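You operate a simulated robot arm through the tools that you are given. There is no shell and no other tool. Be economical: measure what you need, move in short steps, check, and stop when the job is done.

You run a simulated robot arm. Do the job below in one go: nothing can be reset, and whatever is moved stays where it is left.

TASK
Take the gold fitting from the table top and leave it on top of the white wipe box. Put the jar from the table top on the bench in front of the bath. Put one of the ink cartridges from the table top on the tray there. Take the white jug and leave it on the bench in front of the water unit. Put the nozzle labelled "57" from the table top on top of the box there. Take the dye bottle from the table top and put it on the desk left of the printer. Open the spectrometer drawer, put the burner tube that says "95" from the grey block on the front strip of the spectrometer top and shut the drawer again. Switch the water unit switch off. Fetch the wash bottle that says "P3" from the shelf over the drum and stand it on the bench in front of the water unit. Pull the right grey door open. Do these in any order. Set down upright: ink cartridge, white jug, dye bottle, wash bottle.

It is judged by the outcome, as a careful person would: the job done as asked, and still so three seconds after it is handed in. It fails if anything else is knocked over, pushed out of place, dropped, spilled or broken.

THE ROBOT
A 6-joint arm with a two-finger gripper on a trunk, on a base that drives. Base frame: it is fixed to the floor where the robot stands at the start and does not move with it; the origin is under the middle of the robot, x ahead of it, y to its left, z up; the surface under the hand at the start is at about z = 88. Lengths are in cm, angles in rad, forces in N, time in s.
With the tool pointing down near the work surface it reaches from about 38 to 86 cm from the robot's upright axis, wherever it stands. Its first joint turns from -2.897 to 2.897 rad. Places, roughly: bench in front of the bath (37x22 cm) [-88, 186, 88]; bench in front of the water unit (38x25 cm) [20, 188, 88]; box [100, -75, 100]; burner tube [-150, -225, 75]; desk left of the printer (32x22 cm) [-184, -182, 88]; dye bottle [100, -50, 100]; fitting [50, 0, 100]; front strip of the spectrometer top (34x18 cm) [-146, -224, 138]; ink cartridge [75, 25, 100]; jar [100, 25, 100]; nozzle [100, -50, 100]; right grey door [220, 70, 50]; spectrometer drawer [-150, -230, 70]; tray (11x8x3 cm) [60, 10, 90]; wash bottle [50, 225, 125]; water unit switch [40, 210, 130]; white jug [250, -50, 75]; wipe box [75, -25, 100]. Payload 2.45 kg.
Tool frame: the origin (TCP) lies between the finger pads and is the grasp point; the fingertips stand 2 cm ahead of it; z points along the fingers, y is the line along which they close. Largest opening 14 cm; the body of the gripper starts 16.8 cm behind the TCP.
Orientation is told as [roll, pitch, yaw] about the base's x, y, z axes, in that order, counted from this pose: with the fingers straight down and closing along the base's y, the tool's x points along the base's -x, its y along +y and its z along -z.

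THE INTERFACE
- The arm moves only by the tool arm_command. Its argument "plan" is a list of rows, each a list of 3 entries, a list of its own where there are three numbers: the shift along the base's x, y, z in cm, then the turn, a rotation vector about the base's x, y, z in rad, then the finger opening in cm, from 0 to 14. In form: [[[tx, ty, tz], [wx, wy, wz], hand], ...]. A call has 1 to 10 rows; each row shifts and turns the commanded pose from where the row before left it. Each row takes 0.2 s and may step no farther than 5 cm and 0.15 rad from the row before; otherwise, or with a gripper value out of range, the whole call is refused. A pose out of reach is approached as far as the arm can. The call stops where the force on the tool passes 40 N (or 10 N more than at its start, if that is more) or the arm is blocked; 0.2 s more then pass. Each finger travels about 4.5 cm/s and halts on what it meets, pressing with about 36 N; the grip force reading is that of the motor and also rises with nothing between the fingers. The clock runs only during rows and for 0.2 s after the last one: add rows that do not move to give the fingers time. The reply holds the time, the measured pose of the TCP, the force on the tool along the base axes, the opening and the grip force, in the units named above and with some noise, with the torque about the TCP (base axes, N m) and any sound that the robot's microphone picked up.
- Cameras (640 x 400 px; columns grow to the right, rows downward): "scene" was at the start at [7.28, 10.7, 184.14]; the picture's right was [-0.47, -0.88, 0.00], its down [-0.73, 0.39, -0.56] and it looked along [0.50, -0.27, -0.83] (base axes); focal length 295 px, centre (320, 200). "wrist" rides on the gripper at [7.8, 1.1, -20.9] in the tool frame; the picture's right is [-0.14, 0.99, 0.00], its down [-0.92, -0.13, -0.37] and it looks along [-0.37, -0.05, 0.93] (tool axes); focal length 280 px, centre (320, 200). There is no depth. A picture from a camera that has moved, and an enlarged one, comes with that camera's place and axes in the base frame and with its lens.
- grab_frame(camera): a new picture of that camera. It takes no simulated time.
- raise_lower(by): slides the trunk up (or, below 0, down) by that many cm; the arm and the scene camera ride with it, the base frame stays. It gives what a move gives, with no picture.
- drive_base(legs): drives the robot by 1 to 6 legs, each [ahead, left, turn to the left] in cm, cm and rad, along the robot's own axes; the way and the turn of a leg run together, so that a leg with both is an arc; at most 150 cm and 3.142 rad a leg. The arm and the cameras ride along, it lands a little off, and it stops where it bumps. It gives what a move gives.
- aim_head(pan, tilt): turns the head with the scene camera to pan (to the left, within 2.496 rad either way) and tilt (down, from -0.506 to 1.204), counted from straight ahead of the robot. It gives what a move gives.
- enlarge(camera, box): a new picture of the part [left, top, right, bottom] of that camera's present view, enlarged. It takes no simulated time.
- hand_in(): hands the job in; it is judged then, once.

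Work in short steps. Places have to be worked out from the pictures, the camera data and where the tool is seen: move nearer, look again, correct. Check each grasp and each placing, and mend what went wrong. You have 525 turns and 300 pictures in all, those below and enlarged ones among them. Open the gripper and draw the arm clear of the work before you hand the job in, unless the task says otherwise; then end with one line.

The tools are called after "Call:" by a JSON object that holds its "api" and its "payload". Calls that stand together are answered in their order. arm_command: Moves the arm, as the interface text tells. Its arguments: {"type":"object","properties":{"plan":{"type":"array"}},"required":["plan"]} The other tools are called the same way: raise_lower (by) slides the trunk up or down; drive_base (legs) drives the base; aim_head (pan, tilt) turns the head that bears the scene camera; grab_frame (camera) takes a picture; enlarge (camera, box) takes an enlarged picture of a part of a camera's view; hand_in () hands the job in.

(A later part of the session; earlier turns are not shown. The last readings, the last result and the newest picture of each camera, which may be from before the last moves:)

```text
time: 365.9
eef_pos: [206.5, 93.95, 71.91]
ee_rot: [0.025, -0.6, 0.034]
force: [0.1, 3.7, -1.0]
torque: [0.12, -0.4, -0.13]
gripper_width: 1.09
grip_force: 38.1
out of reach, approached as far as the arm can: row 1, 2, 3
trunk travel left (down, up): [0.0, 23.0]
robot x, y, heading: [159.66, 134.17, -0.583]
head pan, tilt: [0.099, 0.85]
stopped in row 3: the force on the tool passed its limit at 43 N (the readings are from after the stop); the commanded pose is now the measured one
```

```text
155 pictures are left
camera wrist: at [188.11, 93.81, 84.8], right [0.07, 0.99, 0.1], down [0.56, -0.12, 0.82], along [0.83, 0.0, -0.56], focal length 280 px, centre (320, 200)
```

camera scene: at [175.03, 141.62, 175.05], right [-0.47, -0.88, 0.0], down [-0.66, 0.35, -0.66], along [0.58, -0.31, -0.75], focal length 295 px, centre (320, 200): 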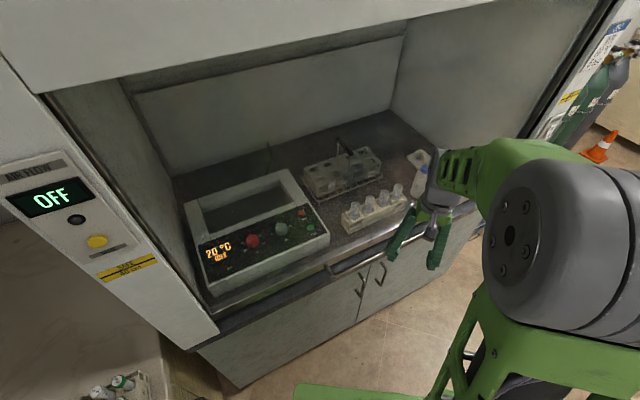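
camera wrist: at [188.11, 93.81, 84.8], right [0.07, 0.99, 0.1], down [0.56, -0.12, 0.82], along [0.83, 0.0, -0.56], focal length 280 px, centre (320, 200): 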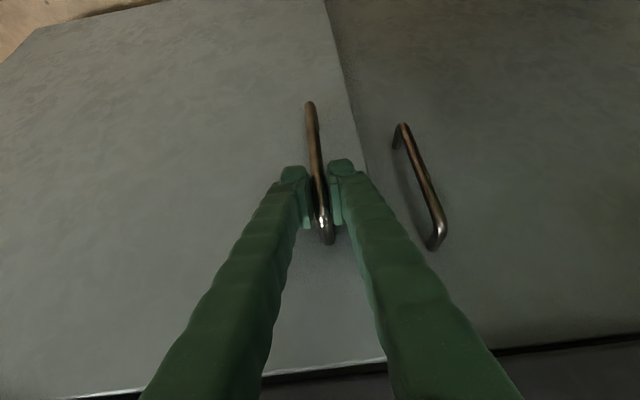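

The door moves but the arm pose is at its limits here; instead I let the base turn rigidly about the hinge (arc leg) while the hand holds the bar. Small test first.

Call:
{"api": "drive_base", "payload": {"legs": [[-5.1, -9.9, 0.1]]}}

Call:
{"api": "grab_frame", "payload": {"camera": "wrist"}}

```text
time: 367.4
eef_pos: [200.6, 92.75, 72.01]
ee_rot: [0.024, -0.6, 0.131]
force: [-5.6, 15.8, 1.3]
torque: [0.17, -0.2, 0.06]
gripper_width: 1.05
grip_force: 37.9
trunk travel left (down, up): [0.0, 23.0]
robot x, y, heading: [149.99, 128.46, -0.489]
head pan, tilt: [0.099, 0.85]
```

```text
154 pictures are left
camera wrist: at [182.32, 90.97, 84.82], right [-0.03, 0.99, 0.1], down [0.57, -0.06, 0.82], along [0.82, 0.08, -0.56], focal length 280 px, centre (320, 200)
```

wrist: 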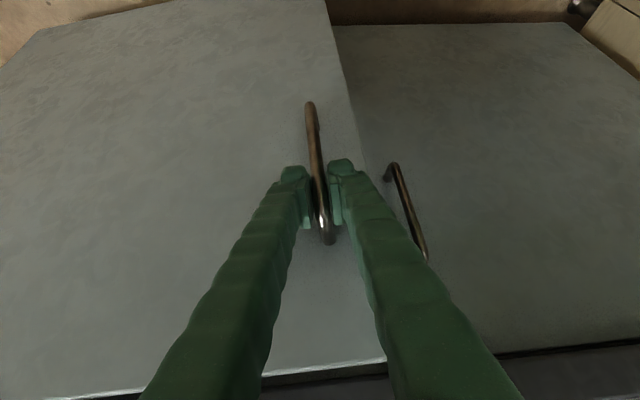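

That works nicely. Continue the arc in two more legs.

Call:
{"api": "drive_base", "payload": {"legs": [[-10.3, -19.9, 0.2]]}}

Call:
{"api": "drive_base", "payload": {"legs": [[-10.3, -19.9, 0.2]]}}

Call:
{"api": "grab_frame", "payload": {"camera": "wrist"}}

Call:
{"api": "aim_head", "payload": {"pan": -1.2, "tilt": 1}}

Call:
{"api": "grab_frame", "payload": {"camera": "scene"}}

```text
time: 369.8
eef_pos: [189.52, 88.89, 71.87]
ee_rot: [0.026, -0.601, 0.326]
force: [-12.4, 26.5, 7.6]
torque: [0.34, -0.1, 0.07]
gripper_width: 1.09
grip_force: 37.6
trunk travel left (down, up): [0.0, 23.0]
robot x, y, heading: [133.35, 113.93, -0.294]
head pan, tilt: [0.099, 0.85]
```

```text
time: 372.1
eef_pos: [179.85, 83.24, 72.0]
ee_rot: [0.025, -0.603, 0.528]
force: [19.9, -28.1, 8.9]
torque: [-0.37, -0.18, -0.08]
gripper_width: 1.08
grip_force: 37.9
trunk travel left (down, up): [0.0, 23.0]
robot x, y, heading: [119.44, 96.38, -0.086]
head pan, tilt: [0.099, 0.85]
```

```text
153 pictures are left
camera wrist: at [163.72, 74.53, 84.76], right [-0.41, 0.91, 0.1], down [0.55, 0.16, 0.82], along [0.73, 0.39, -0.56], focal length 280 px, centre (320, 200)
```

wrist: 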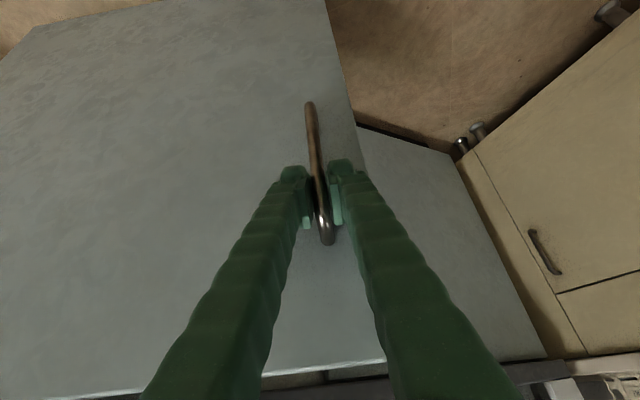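

```text
time: 373.6
eef_pos: [179.81, 83.29, 71.99]
ee_rot: [0.022, -0.602, 0.528]
force: [5.0, -5.8, -5.8]
torque: [-0.15, -0.01, -0.02]
gripper_width: 1.07
grip_force: 38.0
trunk travel left (down, up): [0.0, 23.0]
robot x, y, heading: [119.46, 96.68, -0.089]
head pan, tilt: [-1.201, 1.0]
```

```text
152 pictures are left
camera scene: at [123.66, 103.85, 173.94], right [-0.96, -0.28, 0.0], down [-0.23, 0.81, -0.54], along [0.15, -0.52, -0.84], focal length 295 px, centre (320, 200)
```

scene: 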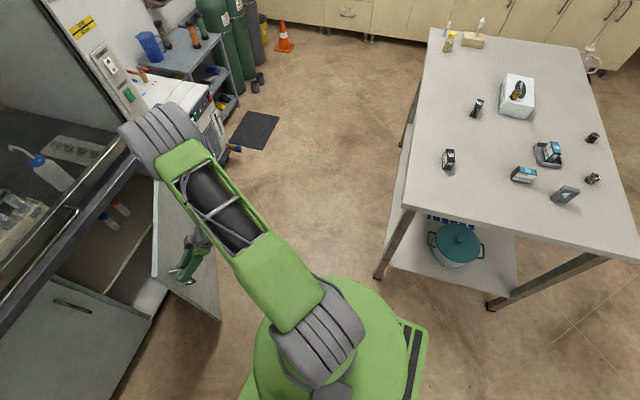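

The door is open ~33°. I add another 0.15 rad by base, staying clear of the table.

Call:
{"api": "drive_base", "payload": {"legs": [[-7.7, -14.9, 0.15]]}}

Call:
{"api": "arm_command", "payload": {"plan": [[[-1.3, -1.3, 0], [0, 0, 0.03], 0], [[-1.3, -1.3, 0], [0, 0, 0.03], 0]]}}

```text
time: 375.5
eef_pos: [173.41, 78.01, 71.9]
ee_rot: [0.023, -0.602, 0.681]
force: [11.1, -11.6, -5.3]
torque: [-0.06, -0.24, -0.01]
gripper_width: 1.09
grip_force: 37.7
trunk travel left (down, up): [0.0, 23.0]
robot x, y, heading: [111.46, 81.67, 0.063]
head pan, tilt: [-1.201, 1.0]
```

```text
time: 376.1
eef_pos: [170.78, 75.22, 71.98]
ee_rot: [0.025, -0.602, 0.74]
force: [4.5, -3.7, -9.8]
torque: [-0.2, 0.17, -0.11]
gripper_width: 1.06
grip_force: 37.8
trunk travel left (down, up): [0.0, 23.0]
robot x, y, heading: [111.7, 81.73, 0.062]
head pan, tilt: [-1.201, 1.0]
```

The arm moves freely now; the door is at ~45°. Continue along the arc with the arm.

Call:
{"api": "arm_command", "payload": {"plan": [[[-1.93, -2.29, 0], [0, 0, 0.05], 0], [[-1.82, -2.39, 0], [0, 0, 0.05], 0], [[-1.7, -2.48, 0], [0, 0, 0.05], 0], [[-1.57, -2.56, 0], [0, 0, 0.05], 0], [[-1.44, -2.63, 0], [0, 0, 0.05], 0], [[-1.31, -2.7, 0], [0, 0, 0.05], 0]]}}

Call:
{"api": "grab_frame", "payload": {"camera": "wrist"}}

```text
time: 377.5
eef_pos: [160.78, 60.23, 71.86]
ee_rot: [0.023, -0.602, 1.043]
force: [-5.7, 2.1, -2.5]
torque: [0.1, -0.07, -0.14]
gripper_width: 1.07
grip_force: 37.8
trunk travel left (down, up): [0.0, 23.0]
robot x, y, heading: [111.81, 82.4, 0.066]
head pan, tilt: [-1.201, 1.0]
```

```text
151 pictures are left
camera wrist: at [151.01, 44.71, 84.76], right [-0.8, 0.59, 0.1], down [0.4, 0.41, 0.82], along [0.44, 0.7, -0.56], focal length 280 px, centre (320, 200)
```

wrist: 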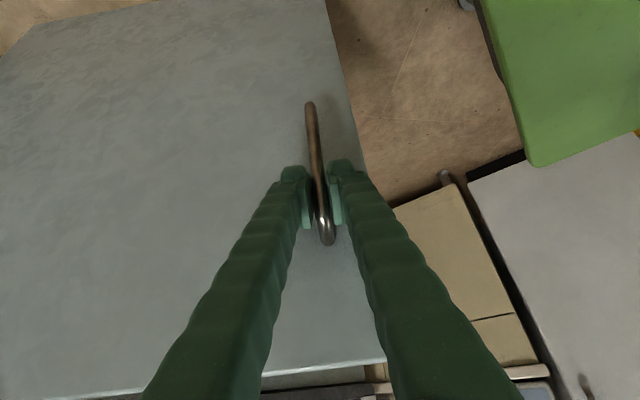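

The door stands open ~62°. Release the bar and back away along the tool axis.

Call:
{"api": "arm_command", "payload": {"plan": [[[0, 0, 0], [0, 0, 0], 3], [[0, 0, 0], [0, 0, 0], 5.5], [[0, 0, 0], [0, 0, 0], 5.5], [[-1, -1.7, 3], [0, 0, 0], 5.5], [[-1.2, -2, 3.5], [0, 0, 0], 5.5], [[-1.2, -2, 3.5], [0, 0, 0], 5.5], [[-1.2, -2, 3.5], [0, 0, 0], 5.5], [[-1.2, -2, 3.5], [0, 0, 0], 5.5], [[0, 0, 4], [0, 0, 0], 5.5]]}}

Call:
{"api": "aim_head", "payload": {"pan": -0.3, "tilt": 0.8}}

Call:
{"api": "grab_frame", "payload": {"camera": "scene"}}

```text
time: 379.5
eef_pos: [155.07, 50.64, 92.59]
ee_rot: [0.022, -0.602, 1.042]
force: [0.6, -0.4, 0.0]
torque: [0.03, 0.02, 0.01]
gripper_width: 5.51
grip_force: 0.0
trunk travel left (down, up): [0.0, 23.0]
robot x, y, heading: [111.54, 82.1, 0.065]
head pan, tilt: [-1.201, 1.0]
```

```text
time: 380.7
eef_pos: [155.08, 50.58, 92.47]
ee_rot: [0.021, -0.602, 1.042]
force: [0.1, 0.3, -0.2]
torque: [0.01, 0.03, -0.01]
gripper_width: 5.5
grip_force: 0.1
trunk travel left (down, up): [0.0, 23.0]
robot x, y, heading: [111.42, 81.78, 0.067]
head pan, tilt: [-0.3, 0.799]
```

```text
150 pictures are left
camera scene: at [119.47, 94.09, 175.45], right [-0.23, -0.97, 0.0], down [-0.7, 0.17, -0.7], along [0.68, -0.16, -0.72], focal length 295 px, centre (320, 200)
```

scene: 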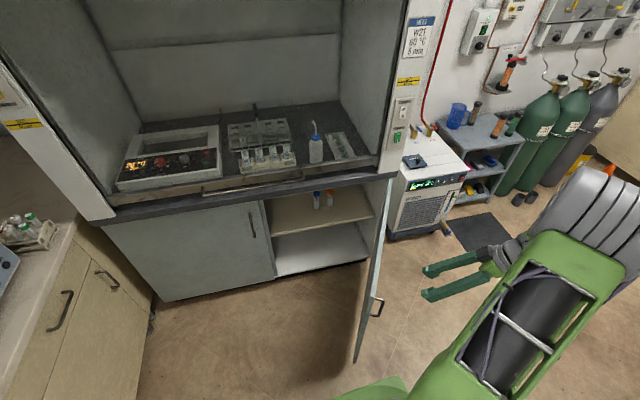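

The door is wide open. I level the tool and raise the trunk before travelling to fetch the dye bottle from the table's right side.

Call:
{"api": "arm_command", "payload": {"plan": [[[0, 0, 3], [-0.104, 0.061, 0], 7], [[0, 0, 3], [-0.104, 0.061, 0], 7], [[0, 0, 3], [-0.104, 0.061, 0], 7], [[0, 0, 2], [-0.104, 0.061, 0], 7], [[0, 0, 2], [-0.104, 0.061, 0], 7], [[0, 0, 0], [-0.011, -0.019, 0], 7]]}}

Call:
{"api": "raise_lower", "payload": {"by": 14}}

```text
time: 382.1
eef_pos: [154.97, 50.48, 105.91]
ee_rot: [0.003, 0.003, 1.042]
force: [1.0, 0.3, 0.9]
torque: [-0.01, -0.01, -0.02]
gripper_width: 6.99
grip_force: 0.1
trunk travel left (down, up): [0.0, 23.0]
robot x, y, heading: [111.14, 81.56, 0.067]
head pan, tilt: [-0.3, 0.799]
```

```text
time: 383.8
eef_pos: [155.04, 50.42, 120.03]
ee_rot: [0.001, 0.0, 1.043]
force: [-0.4, 0.0, 0.3]
torque: [0.01, 0.03, -0.02]
gripper_width: 7.0
grip_force: 0.2
trunk travel left (down, up): [-14.0, 9.0]
robot x, y, heading: [111.46, 81.7, 0.067]
head pan, tilt: [-0.3, 0.799]
```

Drive around: back 150, then right 190 (two legs), then forward.

Call:
{"api": "drive_base", "payload": {"legs": [[-150, 8, 0], [0, 0, -0.067]]}}

Call:
{"api": "drive_base", "payload": {"legs": [[0, -95, 0], [0, -95, 0]]}}

Call:
{"api": "aim_head", "payload": {"pan": -0.3, "tilt": 1}}

Call:
{"api": "grab_frame", "payload": {"camera": "scene"}}

```text
refused: leg 1 is longer than a leg can be; nothing moved
```

```text
time: 386.7
eef_pos: [155.72, 33.86, 119.95]
ee_rot: [0.002, 0.002, 1.028]
force: [-0.3, 1.0, -0.5]
torque: [-0.08, -0.01, -0.01]
gripper_width: 6.98
grip_force: 0.0
trunk travel left (down, up): [-14.0, 9.0]
robot x, y, heading: [112.89, 65.74, 0.052]
head pan, tilt: [-0.3, 0.799]
stopped in leg 1: the robot was blocked; the commanded pose is now the measured one
```

```text
time: 387.4
eef_pos: [155.65, 33.49, 119.96]
ee_rot: [0.001, 0.002, 1.026]
force: [0.4, 0.4, -0.5]
torque: [-0.01, 0.0, 0.02]
gripper_width: 7.01
grip_force: 0.1
trunk travel left (down, up): [-14.0, 9.0]
robot x, y, heading: [112.98, 65.49, 0.05]
head pan, tilt: [-0.3, 1.0]
```

```text
149 pictures are left
camera scene: at [119.82, 78.08, 187.94], right [-0.25, -0.97, 0.0], down [-0.82, 0.21, -0.54], along [0.52, -0.13, -0.84], focal length 295 px, centre (320, 200)
```

scene: 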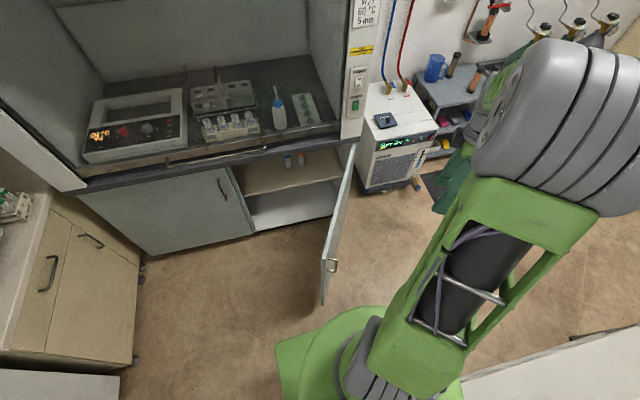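

I must not chain drives after a refusal: the second drive nudged into the table edge and stopped. I check the table and its objects.

Call:
{"api": "aim_head", "payload": {"pan": -1.9, "tilt": 0.9}}

Call:
{"api": "grab_frame", "payload": {"camera": "scene"}}

```text
time: 389.1
eef_pos: [155.58, 33.69, 120.0]
ee_rot: [0.002, 0.001, 1.027]
force: [-0.3, -0.3, 0.0]
torque: [0.0, -0.02, -0.02]
gripper_width: 7.0
grip_force: 0.0
trunk travel left (down, up): [-14.0, 9.0]
robot x, y, heading: [112.8, 65.68, 0.049]
head pan, tilt: [-1.901, 0.901]
```

```text
148 pictures are left
camera scene: at [110.98, 72.52, 188.66], right [-0.96, 0.28, 0.0], down [0.22, 0.75, -0.62], along [-0.17, -0.6, -0.78], focal length 295 px, centre (320, 200)
```

scene: 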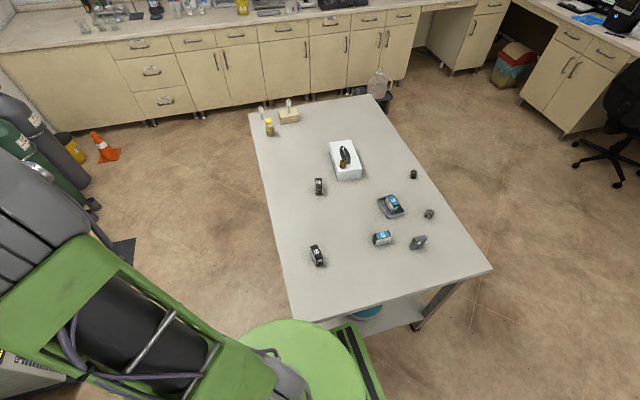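

Everything stands and the table is where it was. Move left away from it, then back along the left side.

Call:
{"api": "drive_base", "payload": {"legs": [[0, 18, 0], [0, 0, -0.05], [-148, 0, 0]]}}

```text
time: 398.6
eef_pos: [8.05, 49.17, 120.03]
ee_rot: [0.001, 0.001, 0.99]
force: [-0.5, -0.4, -0.9]
torque: [0.02, -0.01, -0.01]
gripper_width: 6.99
grip_force: 0.1
trunk travel left (down, up): [-14.0, 9.0]
robot x, y, heading: [-33.23, 82.59, 0.011]
head pan, tilt: [-1.901, 0.901]
```

Call:
{"api": "drive_base", "payload": {"legs": [[0, -100, 0], [0, -45, 0]]}}

Call:
{"api": "aim_head", "payload": {"pan": -0.9, "tilt": 0.8}}

Call:
{"api": "grab_frame", "payload": {"camera": "scene"}}

```text
time: 411.3
eef_pos: [11.46, -90.49, 119.89]
ee_rot: [0.002, 0.002, 0.998]
force: [-0.3, -0.5, 0.5]
torque: [0.0, 0.04, 0.02]
gripper_width: 6.99
grip_force: 0.1
trunk travel left (down, up): [-14.0, 9.0]
robot x, y, heading: [-30.8, -57.67, 0.024]
head pan, tilt: [-1.901, 0.901]
```

```text
time: 412.6
eef_pos: [11.44, -90.35, 120.06]
ee_rot: [0.002, 0.002, 1.001]
force: [0.1, 0.4, 0.4]
torque: [0.01, 0.05, -0.03]
gripper_width: 7.0
grip_force: 0.0
trunk travel left (down, up): [-14.0, 9.0]
robot x, y, heading: [-30.8, -57.33, 0.025]
head pan, tilt: [-0.901, 0.799]
```

```text
147 pictures are left
camera scene: at [-24.76, -49.37, 189.45], right [-0.77, -0.64, 0.0], down [-0.46, 0.55, -0.7], along [0.45, -0.54, -0.72], focal length 295 px, centre (320, 200)
```

scene: 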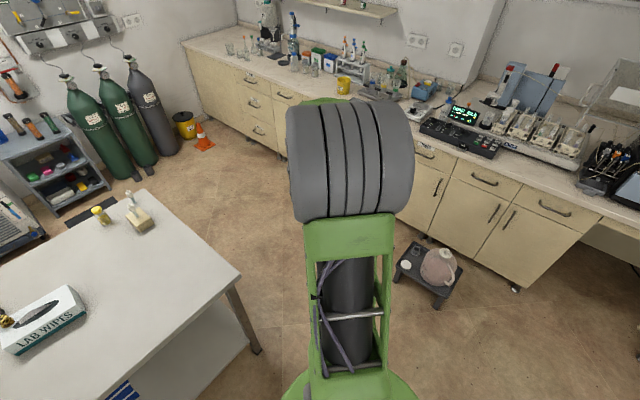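

Stool front is at y≈−165; the corridor is clear. Continue right 56 cm and forward 92 cm.

Call:
{"api": "drive_base", "payload": {"legs": [[0, -57, -0.024], [92, 0, 0]]}}

Call:
{"api": "aim_head", "payload": {"pan": 1, "tilt": 0.9}}

Call:
{"api": "grab_frame", "payload": {"camera": "scene"}}

```text
time: 422.6
eef_pos: [104.2, -148.96, 119.98]
ee_rot: [0.002, 0.002, 0.969]
force: [0.3, -0.9, -0.5]
torque: [-0.01, 0.0, -0.02]
gripper_width: 7.0
grip_force: 0.0
trunk travel left (down, up): [-14.0, 9.0]
robot x, y, heading: [63.09, -114.37, -0.005]
head pan, tilt: [-0.901, 0.799]
```

```text
time: 424.4
eef_pos: [104.24, -148.94, 120.04]
ee_rot: [0.003, 0.001, 0.97]
force: [-0.2, 0.3, -0.3]
torque: [0.0, 0.04, 0.0]
gripper_width: 7.0
grip_force: 0.1
trunk travel left (down, up): [-14.0, 9.0]
robot x, y, heading: [63.25, -114.95, -0.001]
head pan, tilt: [1.0, 0.901]
```

```text
146 pictures are left
camera scene: at [68.37, -94.2, 188.66], right [0.84, -0.55, 0.0], down [-0.43, -0.66, -0.62], along [0.34, 0.52, -0.78], focal length 295 px, centre (320, 200)
```

scene: 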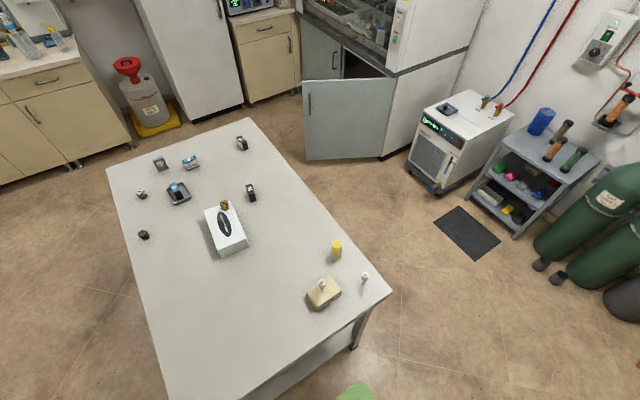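

Swing the arm to above the dye bottle at (102, −54).

Call:
{"api": "arm_command", "payload": {"plan": [[[2, 4.4, 0], [0, 0, 0], 8], [[2, 4.4, 0], [0, 0, 0], 8], [[2, 4.4, 0], [0, 0, 0], 8], [[2, 4.4, 0], [0, 0, 0], 8], [[2, 4.4, 0], [0, 0, 0], 8], [[0, 4.8, 0], [0, 0, 0], 8], [[0, 4.8, 0], [0, 0, 0], 8], [[0, 4.8, 0], [0, 0, 0], 8], [[0, 4.8, 0], [0, 0, 0], 8], [[0, 4.8, 0], [0, 0, 0], 8]]}}

Call:
{"api": "arm_command", "payload": {"plan": [[[-1, 4.8, 0], [0, 0, 0], 8], [[-1, 4.8, 0], [0, 0, 0], 8], [[-1.5, 4.7, 0], [0, 0, 0], 8], [[-1.5, 4.7, 0], [0, 0, 0], 8], [[-1.5, 4.5, -1], [0, 0, 0], 8], [[-1.5, 4.5, -1], [0, 0, 0], 8], [[-1.5, 4.5, -1], [0, 0, 0], 8], [[-1, 4, -1], [0, 0, 0], 8], [[-1, 4, -1], [0, 0, 0], 8], [[0, 0, 0], [0, 0, 0], 8]]}}

Call:
{"api": "grab_frame", "payload": {"camera": "wrist"}}

```text
time: 426.6
eef_pos: [113.86, -102.55, 120.02]
ee_rot: [0.001, 0.001, 0.97]
force: [0.5, -0.2, 0.2]
torque: [-0.02, 0.0, -0.03]
gripper_width: 7.98
grip_force: 0.1
trunk travel left (down, up): [-14.0, 9.0]
robot x, y, heading: [63.14, -114.68, -0.004]
head pan, tilt: [1.0, 0.901]
```

```text
time: 428.8
eef_pos: [102.9, -62.74, 114.99]
ee_rot: [0.002, -0.001, 0.97]
force: [-0.4, -1.2, -0.6]
torque: [0.03, 0.04, -0.01]
gripper_width: 7.97
grip_force: 0.1
trunk travel left (down, up): [-14.0, 9.0]
robot x, y, heading: [63.03, -114.41, -0.006]
head pan, tilt: [1.0, 0.901]
```

```text
145 pictures are left
camera wrist: at [97.49, -68.62, 136.0], right [-0.74, 0.67, 0.0], down [0.63, 0.69, 0.37], along [0.25, 0.27, -0.93], focal length 280 px, centre (320, 200)
```

wrist: 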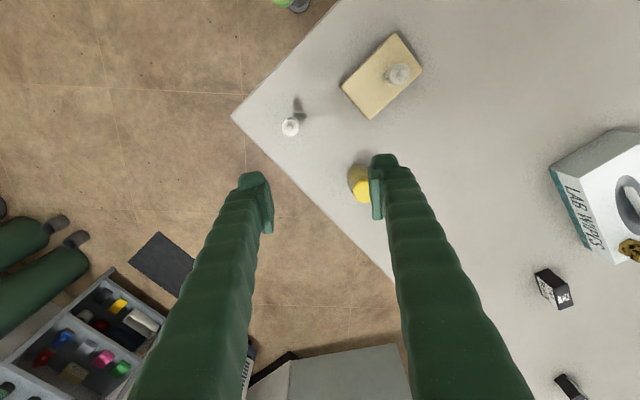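

Call:
{"api": "arm_command", "payload": {"plan": [[[-0.5, 3.7, -2], [0, 0, 0], 9], [[-0.6, 3.7, -2], [0, 0, 0], 9], [[0, 0, 0], [0, 0, 0], 9]]}}

Call:
{"api": "grab_frame", "payload": {"camera": "wrist"}}

```text
time: 429.6
eef_pos: [101.57, -55.16, 111.09]
ee_rot: [0.002, 0.002, 0.97]
force: [0.9, 0.3, 0.5]
torque: [-0.02, -0.02, 0.0]
gripper_width: 9.0
grip_force: 0.1
trunk travel left (down, up): [-14.0, 9.0]
robot x, y, heading: [63.1, -114.7, -0.008]
head pan, tilt: [1.0, 0.901]
```

```text
144 pictures are left
camera wrist: at [96.3, -61.07, 131.96], right [-0.74, 0.67, 0.0], down [0.63, 0.69, 0.37], along [0.25, 0.27, -0.93], focal length 280 px, centre (320, 200)
```

wrist: 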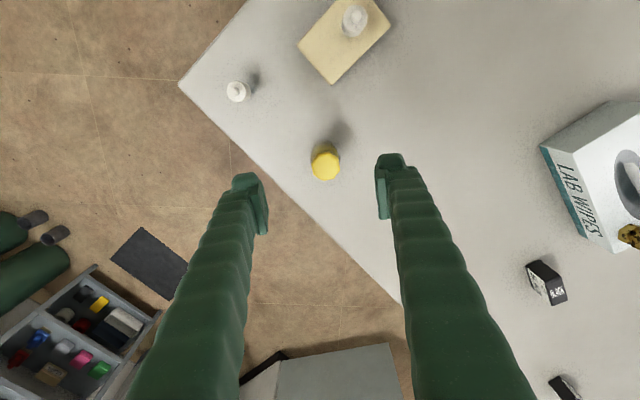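

Centre over it (+0.2, +0.8), descend to z≈91 and grip the body.

Call:
{"api": "arm_command", "payload": {"plan": [[[0.2, 0.8, -3], [0, 0, 0], 9], [[0, 0, -4.5], [0, 0, 0], 9], [[0, 0, -4.5], [0, 0, 0], 9], [[0, 0, -4.5], [0, 0, 0], 9], [[0, 0, -3.6], [0, 0, 0], 9], [[0, 0, 0], [0, 0, 0], 9]]}}

Call:
{"api": "enlarge", "payload": {"camera": "wrist", "box": [220, 100, 420, 260]}}

```text
time: 431.0
eef_pos: [101.98, -54.39, 91.0]
ee_rot: [0.002, 0.0, 0.97]
force: [0.4, 0.1, -0.1]
torque: [0.0, 0.01, -0.01]
gripper_width: 9.02
grip_force: 0.1
trunk travel left (down, up): [-14.0, 9.0]
robot x, y, heading: [63.15, -114.59, -0.004]
head pan, tilt: [1.0, 0.901]
```

```text
2.50 times, centred on (320, 180) of wrist
camera zoom: at [96.66, -60.21, 111.86], right [-0.74, 0.67, 0.0], down [0.63, 0.69, 0.37], along [0.25, 0.27, -0.93], focal length 701 px, centre (320, 250)
```

zoom: 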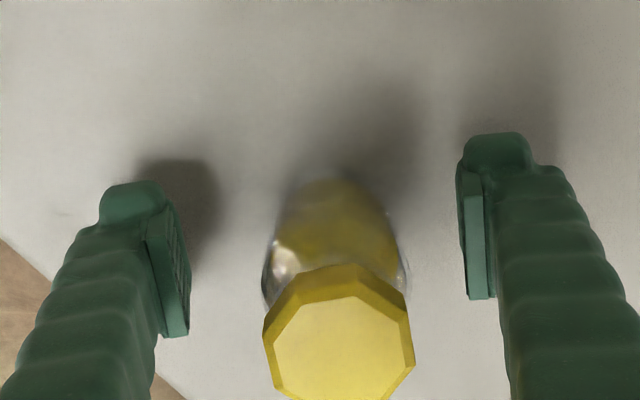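

Call:
{"api": "arm_command", "payload": {"plan": [[[0, 0, 0], [0, 0, 0], 6.5], [[0, 0, 0], [0, 0, 0], 4.5], [[0, 0, 0], [0, 0, 0], 3], [[0, 0, 0], [0, 0, 0], 0], [[0, 0, 0], [0, 0, 0], 0], [[0, 0, 0.6], [0, 0, 0], 0], [[0, 0, 1.5], [0, 0, 0], 0], [[0, 0, 2], [0, 0, 0], 0], [[0, 0, 2], [0, 0, 0], 0], [[0, 0, 0], [0, 0, 0], 0]]}}

Call:
{"api": "enlarge", "payload": {"camera": "wrist", "box": [220, 100, 420, 260]}}

```text
time: 433.2
eef_pos: [102.03, -54.33, 96.97]
ee_rot: [0.002, 0.002, 0.97]
force: [0.7, 0.0, -0.8]
torque: [-0.01, -0.02, -0.01]
gripper_width: 3.93
grip_force: 36.1
trunk travel left (down, up): [-14.0, 9.0]
robot x, y, heading: [63.41, -114.64, -0.005]
head pan, tilt: [1.0, 0.901]
```

```text
2.50 times, centred on (320, 180) of wrist
camera zoom: at [96.67, -60.13, 117.97], right [-0.74, 0.67, 0.0], down [0.63, 0.69, 0.37], along [0.25, 0.27, -0.93], focal length 701 px, centre (320, 250)
```

zoom: 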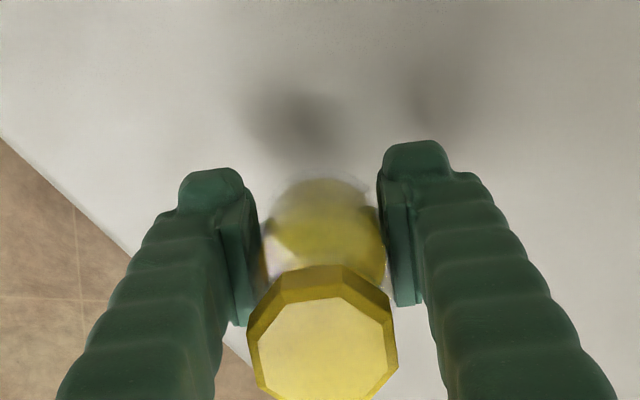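

The bottle is held (3.9 cm). Lift and swing the arm to the front for travel.

Call:
{"api": "arm_command", "payload": {"plan": [[[0, 0, 4], [0, 0, 0], 0], [[0, 0, 4], [0, 0, 0], 0], [[0, 0, 4], [0, 0, 0], 0], [[0, 0, 4], [0, 0, 0], 0], [[0, 0, 4], [0, 0, 0], 0], [[1.2, -4.7, 0], [0, 0, -0.08], 0], [[1.2, -4.7, 0], [0, 0, -0.08], 0], [[1.2, -4.7, 0], [0, 0, -0.08], 0], [[1.2, -4.7, 0], [0, 0, -0.08], 0], [[1.2, -4.7, 0], [0, 0, -0.08], 0]]}}

Call:
{"api": "arm_command", "payload": {"plan": [[[1, -4.8, 0], [0, 0, -0.08], 0], [[1, -4.8, 0], [0, 0, -0.08], 0], [[1, -4.8, 0], [0, 0, -0.08], 0], [[1, -4.8, 0], [0, 0, -0.08], 0], [[0, -4.8, 0], [0, 0, -0.08], 0], [[0, -4.8, 0], [0, 0, -0.08], 0], [[0, -4.8, 0], [0, 0, -0.08], 0]]}}

```text
time: 435.4
eef_pos: [107.9, -77.97, 116.85]
ee_rot: [0.005, -0.001, 0.568]
force: [-0.8, 0.0, -0.8]
torque: [0.02, 0.01, -0.02]
gripper_width: 3.93
grip_force: 36.2
trunk travel left (down, up): [-14.0, 9.0]
robot x, y, heading: [62.95, -114.53, -0.007]
head pan, tilt: [1.0, 0.901]
```

```text
time: 437.0
eef_pos: [111.7, -111.22, 116.85]
ee_rot: [0.005, 0.002, 0.008]
force: [-0.7, 0.3, -1.0]
torque: [0.02, 0.02, 0.05]
gripper_width: 3.97
grip_force: 35.8
trunk travel left (down, up): [-14.0, 9.0]
robot x, y, heading: [63.06, -114.43, -0.008]
head pan, tilt: [1.0, 0.901]
```

Back up along the corridor, then turn right toward the desk corner and look.

Call:
{"api": "drive_base", "payload": {"legs": [[-125, 0, 0], [0, 0, -0.95], [0, 0, -0.95]]}}

Call:
{"api": "aim_head", "payload": {"pan": 0.4, "tilt": 0.5}}

Call:
{"api": "grab_frame", "payload": {"camera": "scene"}}

Call:
{"api": "aim_head", "payload": {"pan": -0.4, "tilt": 0.5}}

Call:
{"api": "grab_frame", "payload": {"camera": "scene"}}

```text
time: 448.1
eef_pos: [-71.65, -160.94, 116.89]
ee_rot: [0.002, 0.001, -1.868]
force: [-0.7, 0.0, -0.4]
torque: [0.02, 0.0, -0.01]
gripper_width: 3.92
grip_force: 36.2
trunk travel left (down, up): [-14.0, 9.0]
robot x, y, heading: [-60.29, -113.75, -1.885]
head pan, tilt: [1.0, 0.901]
```

```text
time: 449.1
eef_pos: [-71.75, -160.84, 116.84]
ee_rot: [0.001, 0.002, -1.867]
force: [-0.3, -0.1, -1.2]
torque: [0.0, 0.01, -0.01]
gripper_width: 3.92
grip_force: 36.4
trunk travel left (down, up): [-14.0, 9.0]
robot x, y, heading: [-60.4, -113.59, -1.888]
head pan, tilt: [0.4, 0.499]
```

```text
141 pictures are left
camera scene: at [-46.54, -127.78, 192.04], right [-1.0, -0.09, 0.0], down [-0.04, 0.48, -0.88], along [0.08, -0.87, -0.48], focal length 295 px, centre (320, 200)
```

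scene: 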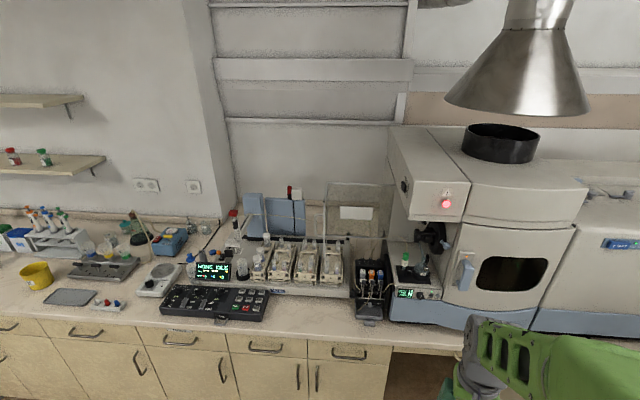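

```text
time: 450.2
eef_pos: [-71.86, -160.89, 116.92]
ee_rot: [0.002, 0.001, -1.868]
force: [-0.5, -1.0, -1.3]
torque: [0.05, -0.01, -0.03]
gripper_width: 3.92
grip_force: 36.2
trunk travel left (down, up): [-14.0, 9.0]
robot x, y, heading: [-60.39, -113.18, -1.887]
head pan, tilt: [-0.4, 0.499]
```

```text
140 pictures are left
camera scene: at [-53.27, -125.6, 192.05], right [-0.76, 0.65, 0.0], down [0.31, 0.36, -0.88], along [-0.57, -0.66, -0.48], focal length 295 px, centre (320, 200)
```

scene: 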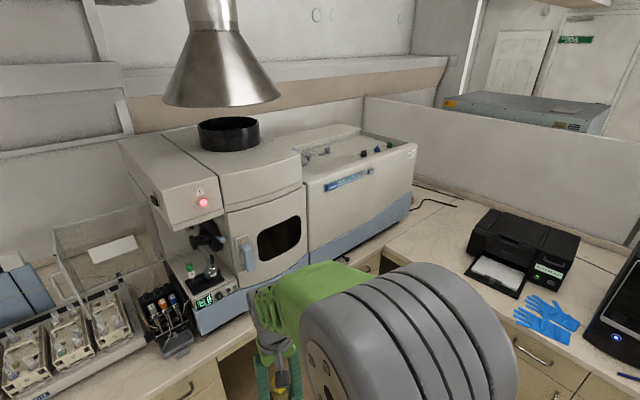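

The free desk area lies between spectrometer and printer. Drive to about (−118, −140).

Call:
{"api": "drive_base", "payload": {"legs": [[43, -46.5, 0]]}}

Call:
{"api": "aim_head", "payload": {"pan": -0.5, "tilt": 0.75}}

Call:
{"api": "grab_frame", "payload": {"camera": "scene"}}

```text
time: 454.9
eef_pos: [-128.97, -187.31, 116.79]
ee_rot: [0.001, 0.002, -1.859]
force: [0.1, 0.4, -1.2]
torque: [0.05, -0.03, 0.01]
gripper_width: 3.92
grip_force: 35.9
trunk travel left (down, up): [-14.0, 9.0]
robot x, y, heading: [-118.0, -139.85, -1.88]
head pan, tilt: [-0.4, 0.499]
```

```text
time: 455.6
eef_pos: [-128.91, -187.23, 116.9]
ee_rot: [0.002, 0.002, -1.856]
force: [0.5, 0.5, -0.9]
torque: [-0.01, 0.04, 0.0]
gripper_width: 3.95
grip_force: 36.1
trunk travel left (down, up): [-14.0, 9.0]
robot x, y, heading: [-117.99, -139.71, -1.875]
head pan, tilt: [-0.499, 0.75]
```

```text
139 pictures are left
camera scene: at [-110.95, -150.71, 189.86], right [-0.69, 0.72, 0.0], down [0.49, 0.47, -0.73], along [-0.53, -0.51, -0.68], focal length 295 px, centre (320, 200)
```

scene: 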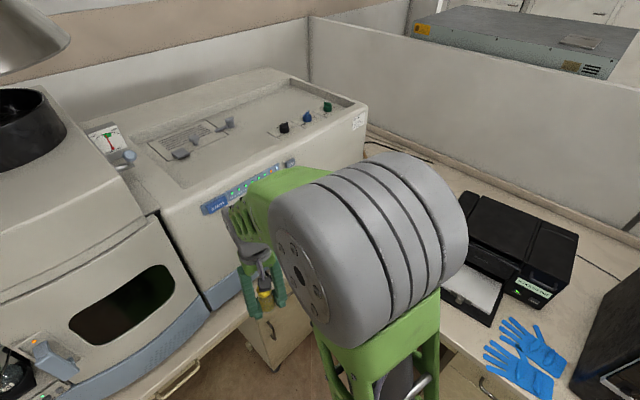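

Move the hand over to the desk spot (−182, −182).

Call:
{"api": "arm_command", "payload": {"plan": [[[-4.8, 0.5, 0], [0, 0, -0.07], 0], [[-4.8, 0.5, 0], [0, 0, -0.07], 0], [[-4.8, 0.5, 0], [0, 0, -0.07], 0], [[-4.8, 0.5, 0], [0, 0, -0.07], 0], [[-4.8, 0.5, 0], [0, 0, -0.07], 0], [[-4.8, 0.5, 0], [0, 0, -0.07], 0], [[-4.8, 0.5, 0], [0, 0, -0.07], 0], [[-4.8, 0.5, 0], [0, 0, -0.07], 0], [[-4.8, 0.5, 0], [0, 0, -0.07], 0], [[-4.8, 0.5, 0], [0, 0, -0.07], 0]]}}

Call:
{"api": "grab_frame", "payload": {"camera": "wrist"}}

Call:
{"api": "grab_frame", "payload": {"camera": "scene"}}

```text
time: 457.8
eef_pos: [-177.21, -182.35, 116.72]
ee_rot: [0.002, 0.003, -2.56]
force: [-0.3, 0.2, -1.1]
torque: [0.01, -0.04, 0.0]
gripper_width: 3.93
grip_force: 36.3
trunk travel left (down, up): [-14.0, 9.0]
robot x, y, heading: [-118.39, -140.0, -1.877]
head pan, tilt: [-0.499, 0.75]
```

```text
138 pictures are left
camera wrist: at [-170.21, -178.88, 137.67], right [0.43, -0.9, 0.0], down [-0.84, -0.4, 0.37], along [-0.33, -0.16, -0.93], focal length 280 px, centre (320, 200)
```

wrist: 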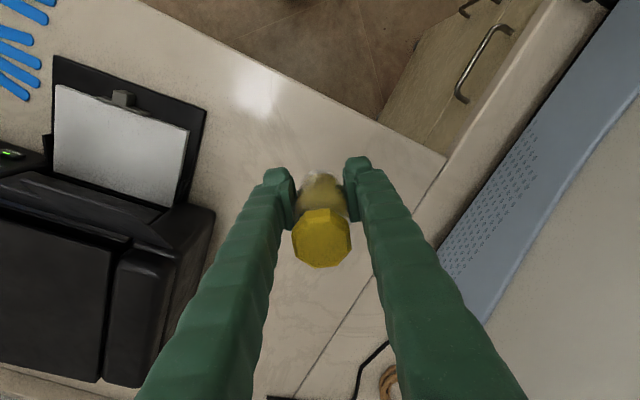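

```text
137 pictures are left
camera scene: at [-111.11, -150.72, 189.85], right [-0.69, 0.72, 0.0], down [0.49, 0.47, -0.73], along [-0.53, -0.51, -0.68], focal length 295 px, centre (320, 200)
```

scene: 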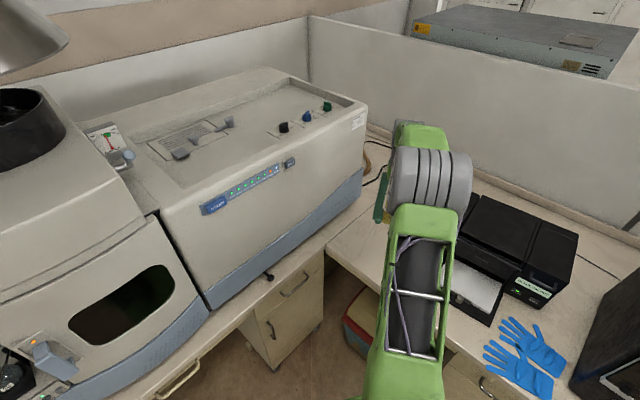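

Shift to (−183, −181) and lower.

Call:
{"api": "arm_command", "payload": {"plan": [[[-3, 0.7, -2], [0, 0, 0], 0], [[-3, 0.7, -3], [0, 0, 0], 0], [[0, 0, -4.5], [0, 0, 0], 0], [[0, 0, -4.5], [0, 0, 0], 0], [[0, 0, -4.5], [0, 0, 0], 0], [[0, 0, -4], [0, 0, 0], 0], [[0, 0, -1.5], [0, 0, 0], 0], [[0, 0, -0.5], [0, 0, 0], 0]]}}

Call:
{"api": "arm_command", "payload": {"plan": [[[0, 0, -0.4], [0, 0, 0], 0], [[0, 0, -0.3], [0, 0, 0], 0], [[0, 0, -0.3], [0, 0, 0], 0], [[0, 0, -0.3], [0, 0, 0], 0]]}}

```text
time: 459.6
eef_pos: [-183.06, -181.04, 92.44]
ee_rot: [0.0, 0.0, -2.557]
force: [1.2, -0.6, 0.0]
torque: [0.01, 0.0, -0.02]
gripper_width: 3.91
grip_force: 36.0
trunk travel left (down, up): [-14.0, 9.0]
robot x, y, heading: [-117.97, -140.11, -1.876]
head pan, tilt: [-0.499, 0.75]
```

```text
time: 460.6
eef_pos: [-182.97, -180.98, 91.0]
ee_rot: [0.0, 0.002, -2.556]
force: [0.1, -1.0, -0.1]
torque: [-0.01, -0.01, 0.01]
gripper_width: 3.91
grip_force: 36.1
trunk travel left (down, up): [-14.0, 9.0]
robot x, y, heading: [-117.93, -139.97, -1.883]
head pan, tilt: [-0.499, 0.75]
```

Call:
{"api": "arm_command", "payload": {"plan": [[[0, 0, -0.2], [0, 0, 0], 0], [[0, 0, -0.2], [0, 0, 0], 0], [[0, 0, -0.2], [0, 0, 0], 0]]}}

```text
time: 461.4
eef_pos: [-182.87, -180.87, 90.91]
ee_rot: [0.001, -0.007, -2.556]
force: [2.0, 1.8, 32.6]
torque: [0.0, 0.01, -0.04]
gripper_width: 3.93
grip_force: 36.6
trunk travel left (down, up): [-14.0, 9.0]
robot x, y, heading: [-118.21, -139.82, -1.871]
head pan, tilt: [-0.499, 0.75]
```

Touchdown. Relieve, open, and rise.

Call:
{"api": "arm_command", "payload": {"plan": [[[0, 0, 0.4], [0, 0, 0], 0], [[0, 0, 0], [0, 0, 0], 4.5], [[0, 0, 0], [0, 0, 0], 6.5], [[0, 0, 0], [0, 0, 0], 7.5], [[0, 0, 2], [0, 0, 0], 8], [[0, 0, 4], [0, 0, 0], 8], [[0, 0, 4.5], [0, 0, 0], 8], [[0, 0, 4.5], [0, 0, 0], 8], [[0, 0, 4.5], [0, 0, 0], 8], [[0, 0, 4.5], [0, 0, 0], 8]]}}

Call:
{"api": "grab_frame", "payload": {"camera": "wrist"}}

```text
time: 463.6
eef_pos: [-183.04, -180.93, 114.77]
ee_rot: [0.001, 0.001, -2.556]
force: [0.9, 0.5, 0.5]
torque: [-0.04, -0.01, 0.01]
gripper_width: 8.02
grip_force: 0.0
trunk travel left (down, up): [-14.0, 9.0]
robot x, y, heading: [-118.23, -139.92, -1.871]
head pan, tilt: [-0.499, 0.75]
```

```text
136 pictures are left
camera wrist: at [-175.99, -177.53, 135.67], right [0.43, -0.9, 0.0], down [-0.84, -0.4, 0.37], along [-0.33, -0.16, -0.93], focal length 280 px, centre (320, 200)
```

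wrist: 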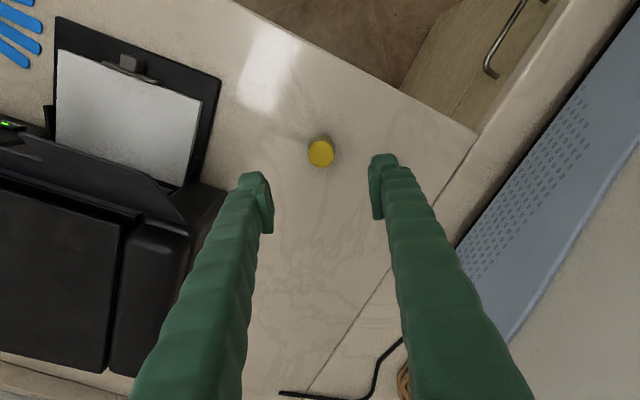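

The dye bottle stands on the desk. Now the spectrometer drawer: retract the arm and look at the drawer fronts.

Call:
{"api": "arm_command", "payload": {"plan": [[[4.5, 1, 0], [0, 0, 0.07], 8], [[4.5, 1, 0], [0, 0, 0.07], 8], [[4.5, 1, 0], [0, 0, 0.07], 8], [[4.5, 1, 0], [0, 0, 0.07], 8], [[4.5, 0, 0], [0, 0, 0.07], 8], [[4.5, 0, 0], [0, 0, 0.07], 8], [[4.5, 0, 0], [0, 0, 0.07], 8], [[4.5, 0, 0], [0, 0, 0.07], 8], [[4.5, 0, 0], [0, 0, 0.07], 8], [[4.5, 0, 0], [0, 0, 0.07], 8]]}}

Call:
{"api": "drive_base", "payload": {"legs": [[-25, 0, 0]]}}

Call:
{"api": "aim_head", "payload": {"pan": -0.2, "tilt": 0.9}}

Call:
{"api": "grab_frame", "payload": {"camera": "scene"}}

```text
time: 465.8
eef_pos: [-138.11, -176.89, 115.07]
ee_rot: [0.001, 0.0, -1.856]
force: [0.1, -0.3, -0.3]
torque: [0.01, 0.03, 0.02]
gripper_width: 7.99
grip_force: 0.1
trunk travel left (down, up): [-14.0, 9.0]
robot x, y, heading: [-118.05, -139.73, -1.878]
head pan, tilt: [-0.499, 0.75]
```

```text
time: 467.7
eef_pos: [-130.71, -152.87, 115.07]
ee_rot: [0.002, 0.0, -1.861]
force: [0.3, 0.5, 0.1]
torque: [-0.01, 0.03, 0.01]
gripper_width: 7.98
grip_force: 0.2
trunk travel left (down, up): [-14.0, 9.0]
robot x, y, heading: [-110.32, -115.96, -1.875]
head pan, tilt: [-0.499, 0.75]
```

```text
time: 468.5
eef_pos: [-130.69, -152.78, 114.95]
ee_rot: [0.002, 0.001, -1.859]
force: [0.7, -0.2, -1.0]
torque: [0.0, 0.0, 0.0]
gripper_width: 7.99
grip_force: 0.0
trunk travel left (down, up): [-14.0, 9.0]
robot x, y, heading: [-110.36, -115.75, -1.88]
head pan, tilt: [-0.201, 0.901]
```

```text
135 pictures are left
camera scene: at [-101.1, -127.55, 188.66], right [-0.87, 0.49, 0.0], down [0.38, 0.68, -0.62], along [-0.3, -0.54, -0.78], focal length 295 px, centre (320, 200)
```

scene: 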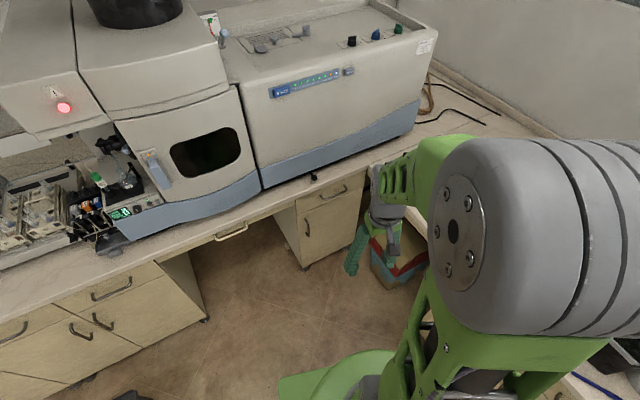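

Call:
{"api": "enlarge", "payload": {"camera": "scene", "box": [230, 140, 390, 280]}}

```text
2.86 times, centred on (310, 210) of scene
camera zoom: at [-101.1, -127.55, 188.66], right [-0.87, 0.49, 0.0], down [0.38, 0.68, -0.62], along [-0.3, -0.54, -0.78], focal length 843 px, centre (349, 171)
```

zoom: 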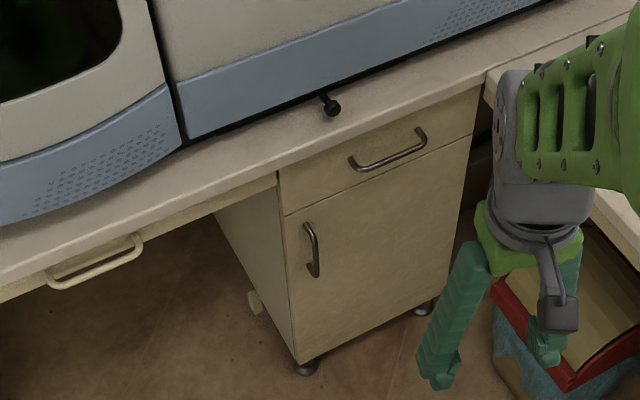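

The target drawer is the cabinet's top drawer (bar handle near x −150, y≈−202, z≈80). I position the base obliquely at about (−98, −147) and set the hand's yaw to −π.

Call:
{"api": "drive_base", "payload": {"legs": [[26, 21, 0]]}}

Call:
{"api": "arm_command", "payload": {"plan": [[[-1, 1, 0], [0, 0, -0.145], 8], [[-1, 1, 0], [0, 0, -0.145], 8], [[-1, 1, 0], [0, 0, -0.145], 8], [[-1, 1, 0], [0, 0, -0.145], 8], [[-1, 1, 0], [0, 0, -0.145], 8], [[-1, 0, 0], [0, 0, -0.145], 8], [[-1, 0, 0], [0, 0, -0.145], 8], [[-1, 0, 0], [0, 0, -0.145], 8], [[-1, 0, 0], [0, 0, -0.12], 8]]}}

Call:
{"api": "raise_lower", "payload": {"by": -14}}

Call:
{"api": "grab_frame", "payload": {"camera": "wrist"}}

Call:
{"api": "aim_head", "payload": {"pan": -0.35, "tilt": 0.95}}

Call:
{"api": "grab_frame", "payload": {"camera": "scene"}}

```text
time: 470.9
eef_pos: [-119.25, -183.9, 115.04]
ee_rot: [0.004, 0.001, -1.862]
force: [0.3, -0.2, -0.1]
torque: [0.05, 0.03, 0.0]
gripper_width: 7.98
grip_force: 0.0
trunk travel left (down, up): [-14.0, 9.0]
robot x, y, heading: [-99.13, -146.82, -1.881]
head pan, tilt: [-0.201, 0.901]
```

```text
time: 472.9
eef_pos: [-128.25, -178.77, 114.97]
ee_rot: [0.0, 0.001, 3.136]
force: [-0.8, 0.2, 0.8]
torque: [0.03, -0.02, 0.0]
gripper_width: 8.01
grip_force: 0.0
trunk travel left (down, up): [-14.0, 9.0]
robot x, y, heading: [-99.21, -146.47, -1.886]
head pan, tilt: [-0.201, 0.901]
```

```text
time: 474.6
eef_pos: [-128.23, -178.77, 100.96]
ee_rot: [0.001, 0.0, 3.139]
force: [0.3, 1.0, -0.5]
torque: [-0.01, 0.0, 0.0]
gripper_width: 7.99
grip_force: 0.0
trunk travel left (down, up): [0.0, 23.0]
robot x, y, heading: [-98.73, -146.69, -1.879]
head pan, tilt: [-0.201, 0.901]
```

```text
133 pictures are left
camera wrist: at [-120.44, -179.83, 121.98], right [-0.14, -0.99, 0.0], down [-0.92, 0.13, 0.37], along [-0.36, 0.05, -0.93], focal length 280 px, centre (320, 200)
```

wrist: 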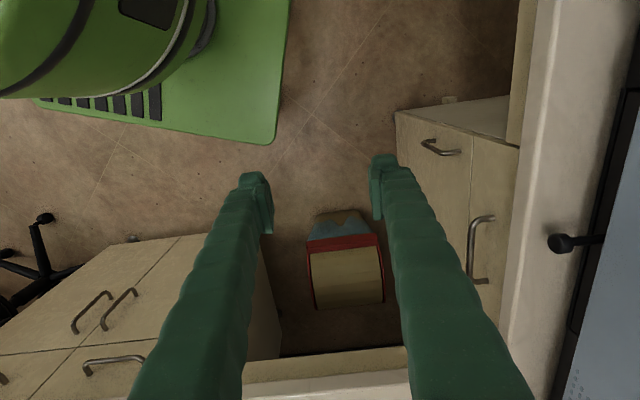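

```text
time: 475.2
eef_pos: [-128.11, -178.71, 101.13]
ee_rot: [0.003, 0.002, 3.138]
force: [-0.4, -0.3, 0.8]
torque: [-0.02, -0.01, 0.02]
gripper_width: 8.01
grip_force: 0.2
trunk travel left (down, up): [0.0, 23.0]
robot x, y, heading: [-98.59, -147.04, -1.881]
head pan, tilt: [-0.351, 0.949]
```

```text
132 pictures are left
camera scene: at [-90.28, -157.75, 174.3], right [-0.79, 0.61, 0.0], down [0.5, 0.64, -0.58], along [-0.36, -0.46, -0.81], focal length 295 px, centre (320, 200)
```

scene: 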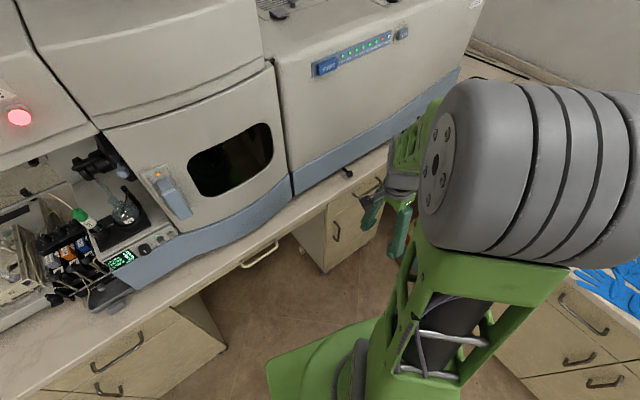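

The bar triangulates to (−151, −202.8, 79). I tilt the tool to horizontal pointing −y (fingers closing vertically) while moving to a staging point at y≈−184.

Call:
{"api": "arm_command", "payload": {"plan": [[[-2.3, 0, -1], [-0.149, 0, 0], 6], [[-2.3, 0, -1], [-0.149, 0, 0], 6], [[-2.3, 0, -1], [-0.149, 0, 0], 6], [[-2.3, 0, -1.5], [-0.149, 0, 0], 6], [[-2.3, 0, -2], [-0.149, 0, 0], 6], [[-2.3, 0, -2], [-0.149, 0, 0], 5], [[-2.3, 0, -2], [-0.149, 0, 0], 4]]}}

Call:
{"api": "grab_frame", "payload": {"camera": "wrist"}}

```text
time: 476.9
eef_pos: [-144.46, -178.97, 90.66]
ee_rot: [1.047, 0.002, 3.139]
force: [0.5, 0.6, 0.5]
torque: [0.0, 0.04, -0.01]
gripper_width: 3.98
grip_force: 0.0
trunk travel left (down, up): [0.0, 23.0]
robot x, y, heading: [-98.95, -146.56, -1.884]
head pan, tilt: [-0.351, 0.949]
```

```text
131 pictures are left
camera wrist: at [-136.66, -161.35, 101.96], right [-0.14, -0.49, 0.86], down [-0.92, 0.39, 0.07], along [-0.37, -0.78, -0.51], focal length 280 px, centre (320, 200)
```

wrist: 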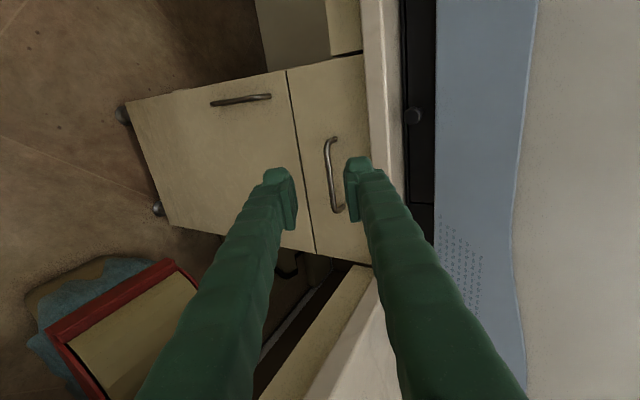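

Good view; the bar is at (−151.2, −202.8, 78). Finish tilting and line up.

Call:
{"api": "arm_command", "payload": {"plan": [[[-1.7, -1, -3], [-0.149, 0, 0], 4], [[-1.7, -1, -3], [-0.149, 0, 0], 4], [[-1.7, -2, -3], [-0.15, 0, 0], 4], [[-1.6, -3, -2.6], [0, 0, 0], 4], [[0, 0, 0], [0, 0, 0], 4]]}}

Call:
{"api": "grab_frame", "payload": {"camera": "wrist"}}

```text
time: 478.1
eef_pos: [-151.05, -185.81, 78.76]
ee_rot: [1.493, 0.004, -3.141]
force: [0.6, 0.2, 0.2]
torque: [0.02, -0.01, -0.02]
gripper_width: 4.0
grip_force: 0.0
trunk travel left (down, up): [0.0, 23.0]
robot x, y, heading: [-98.68, -146.86, -1.878]
head pan, tilt: [-0.351, 0.949]
```

```text
130 pictures are left
camera wrist: at [-143.31, -164.98, 81.54], right [-0.14, -0.08, 0.99], down [-0.92, 0.38, -0.1], along [-0.36, -0.92, -0.12], focal length 280 px, centre (320, 200)
```

wrist: 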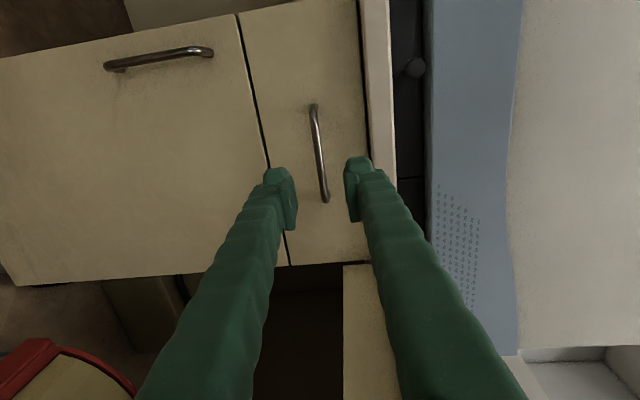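

Call:
{"api": "arm_command", "payload": {"plan": [[[0, -4.5, -0.4], [0, 0, 0], 4], [[0, -4.5, -0.3], [0, 0, 0], 4], [[0, -4.5, -0.2], [0, 0, 0], 4], [[0, 0, 0], [0, 0, 0], 4]]}}

Call:
{"api": "grab_frame", "payload": {"camera": "wrist"}}

```text
time: 479.1
eef_pos: [-150.92, -199.41, 77.46]
ee_rot: [1.494, 0.004, -3.142]
force: [-0.1, -0.1, -1.1]
torque: [-0.03, 0.06, -0.01]
gripper_width: 3.96
grip_force: 0.1
trunk travel left (down, up): [0.0, 23.0]
robot x, y, heading: [-99.12, -147.02, -1.881]
head pan, tilt: [-0.351, 0.949]
```

```text
129 pictures are left
camera wrist: at [-143.18, -178.74, 80.29], right [-0.14, -0.08, 0.99], down [-0.92, 0.38, -0.1], along [-0.36, -0.92, -0.12], focal length 280 px, centre (320, 200)
```

wrist: 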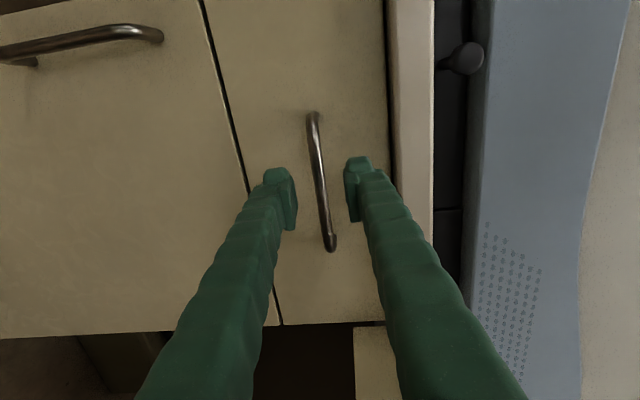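

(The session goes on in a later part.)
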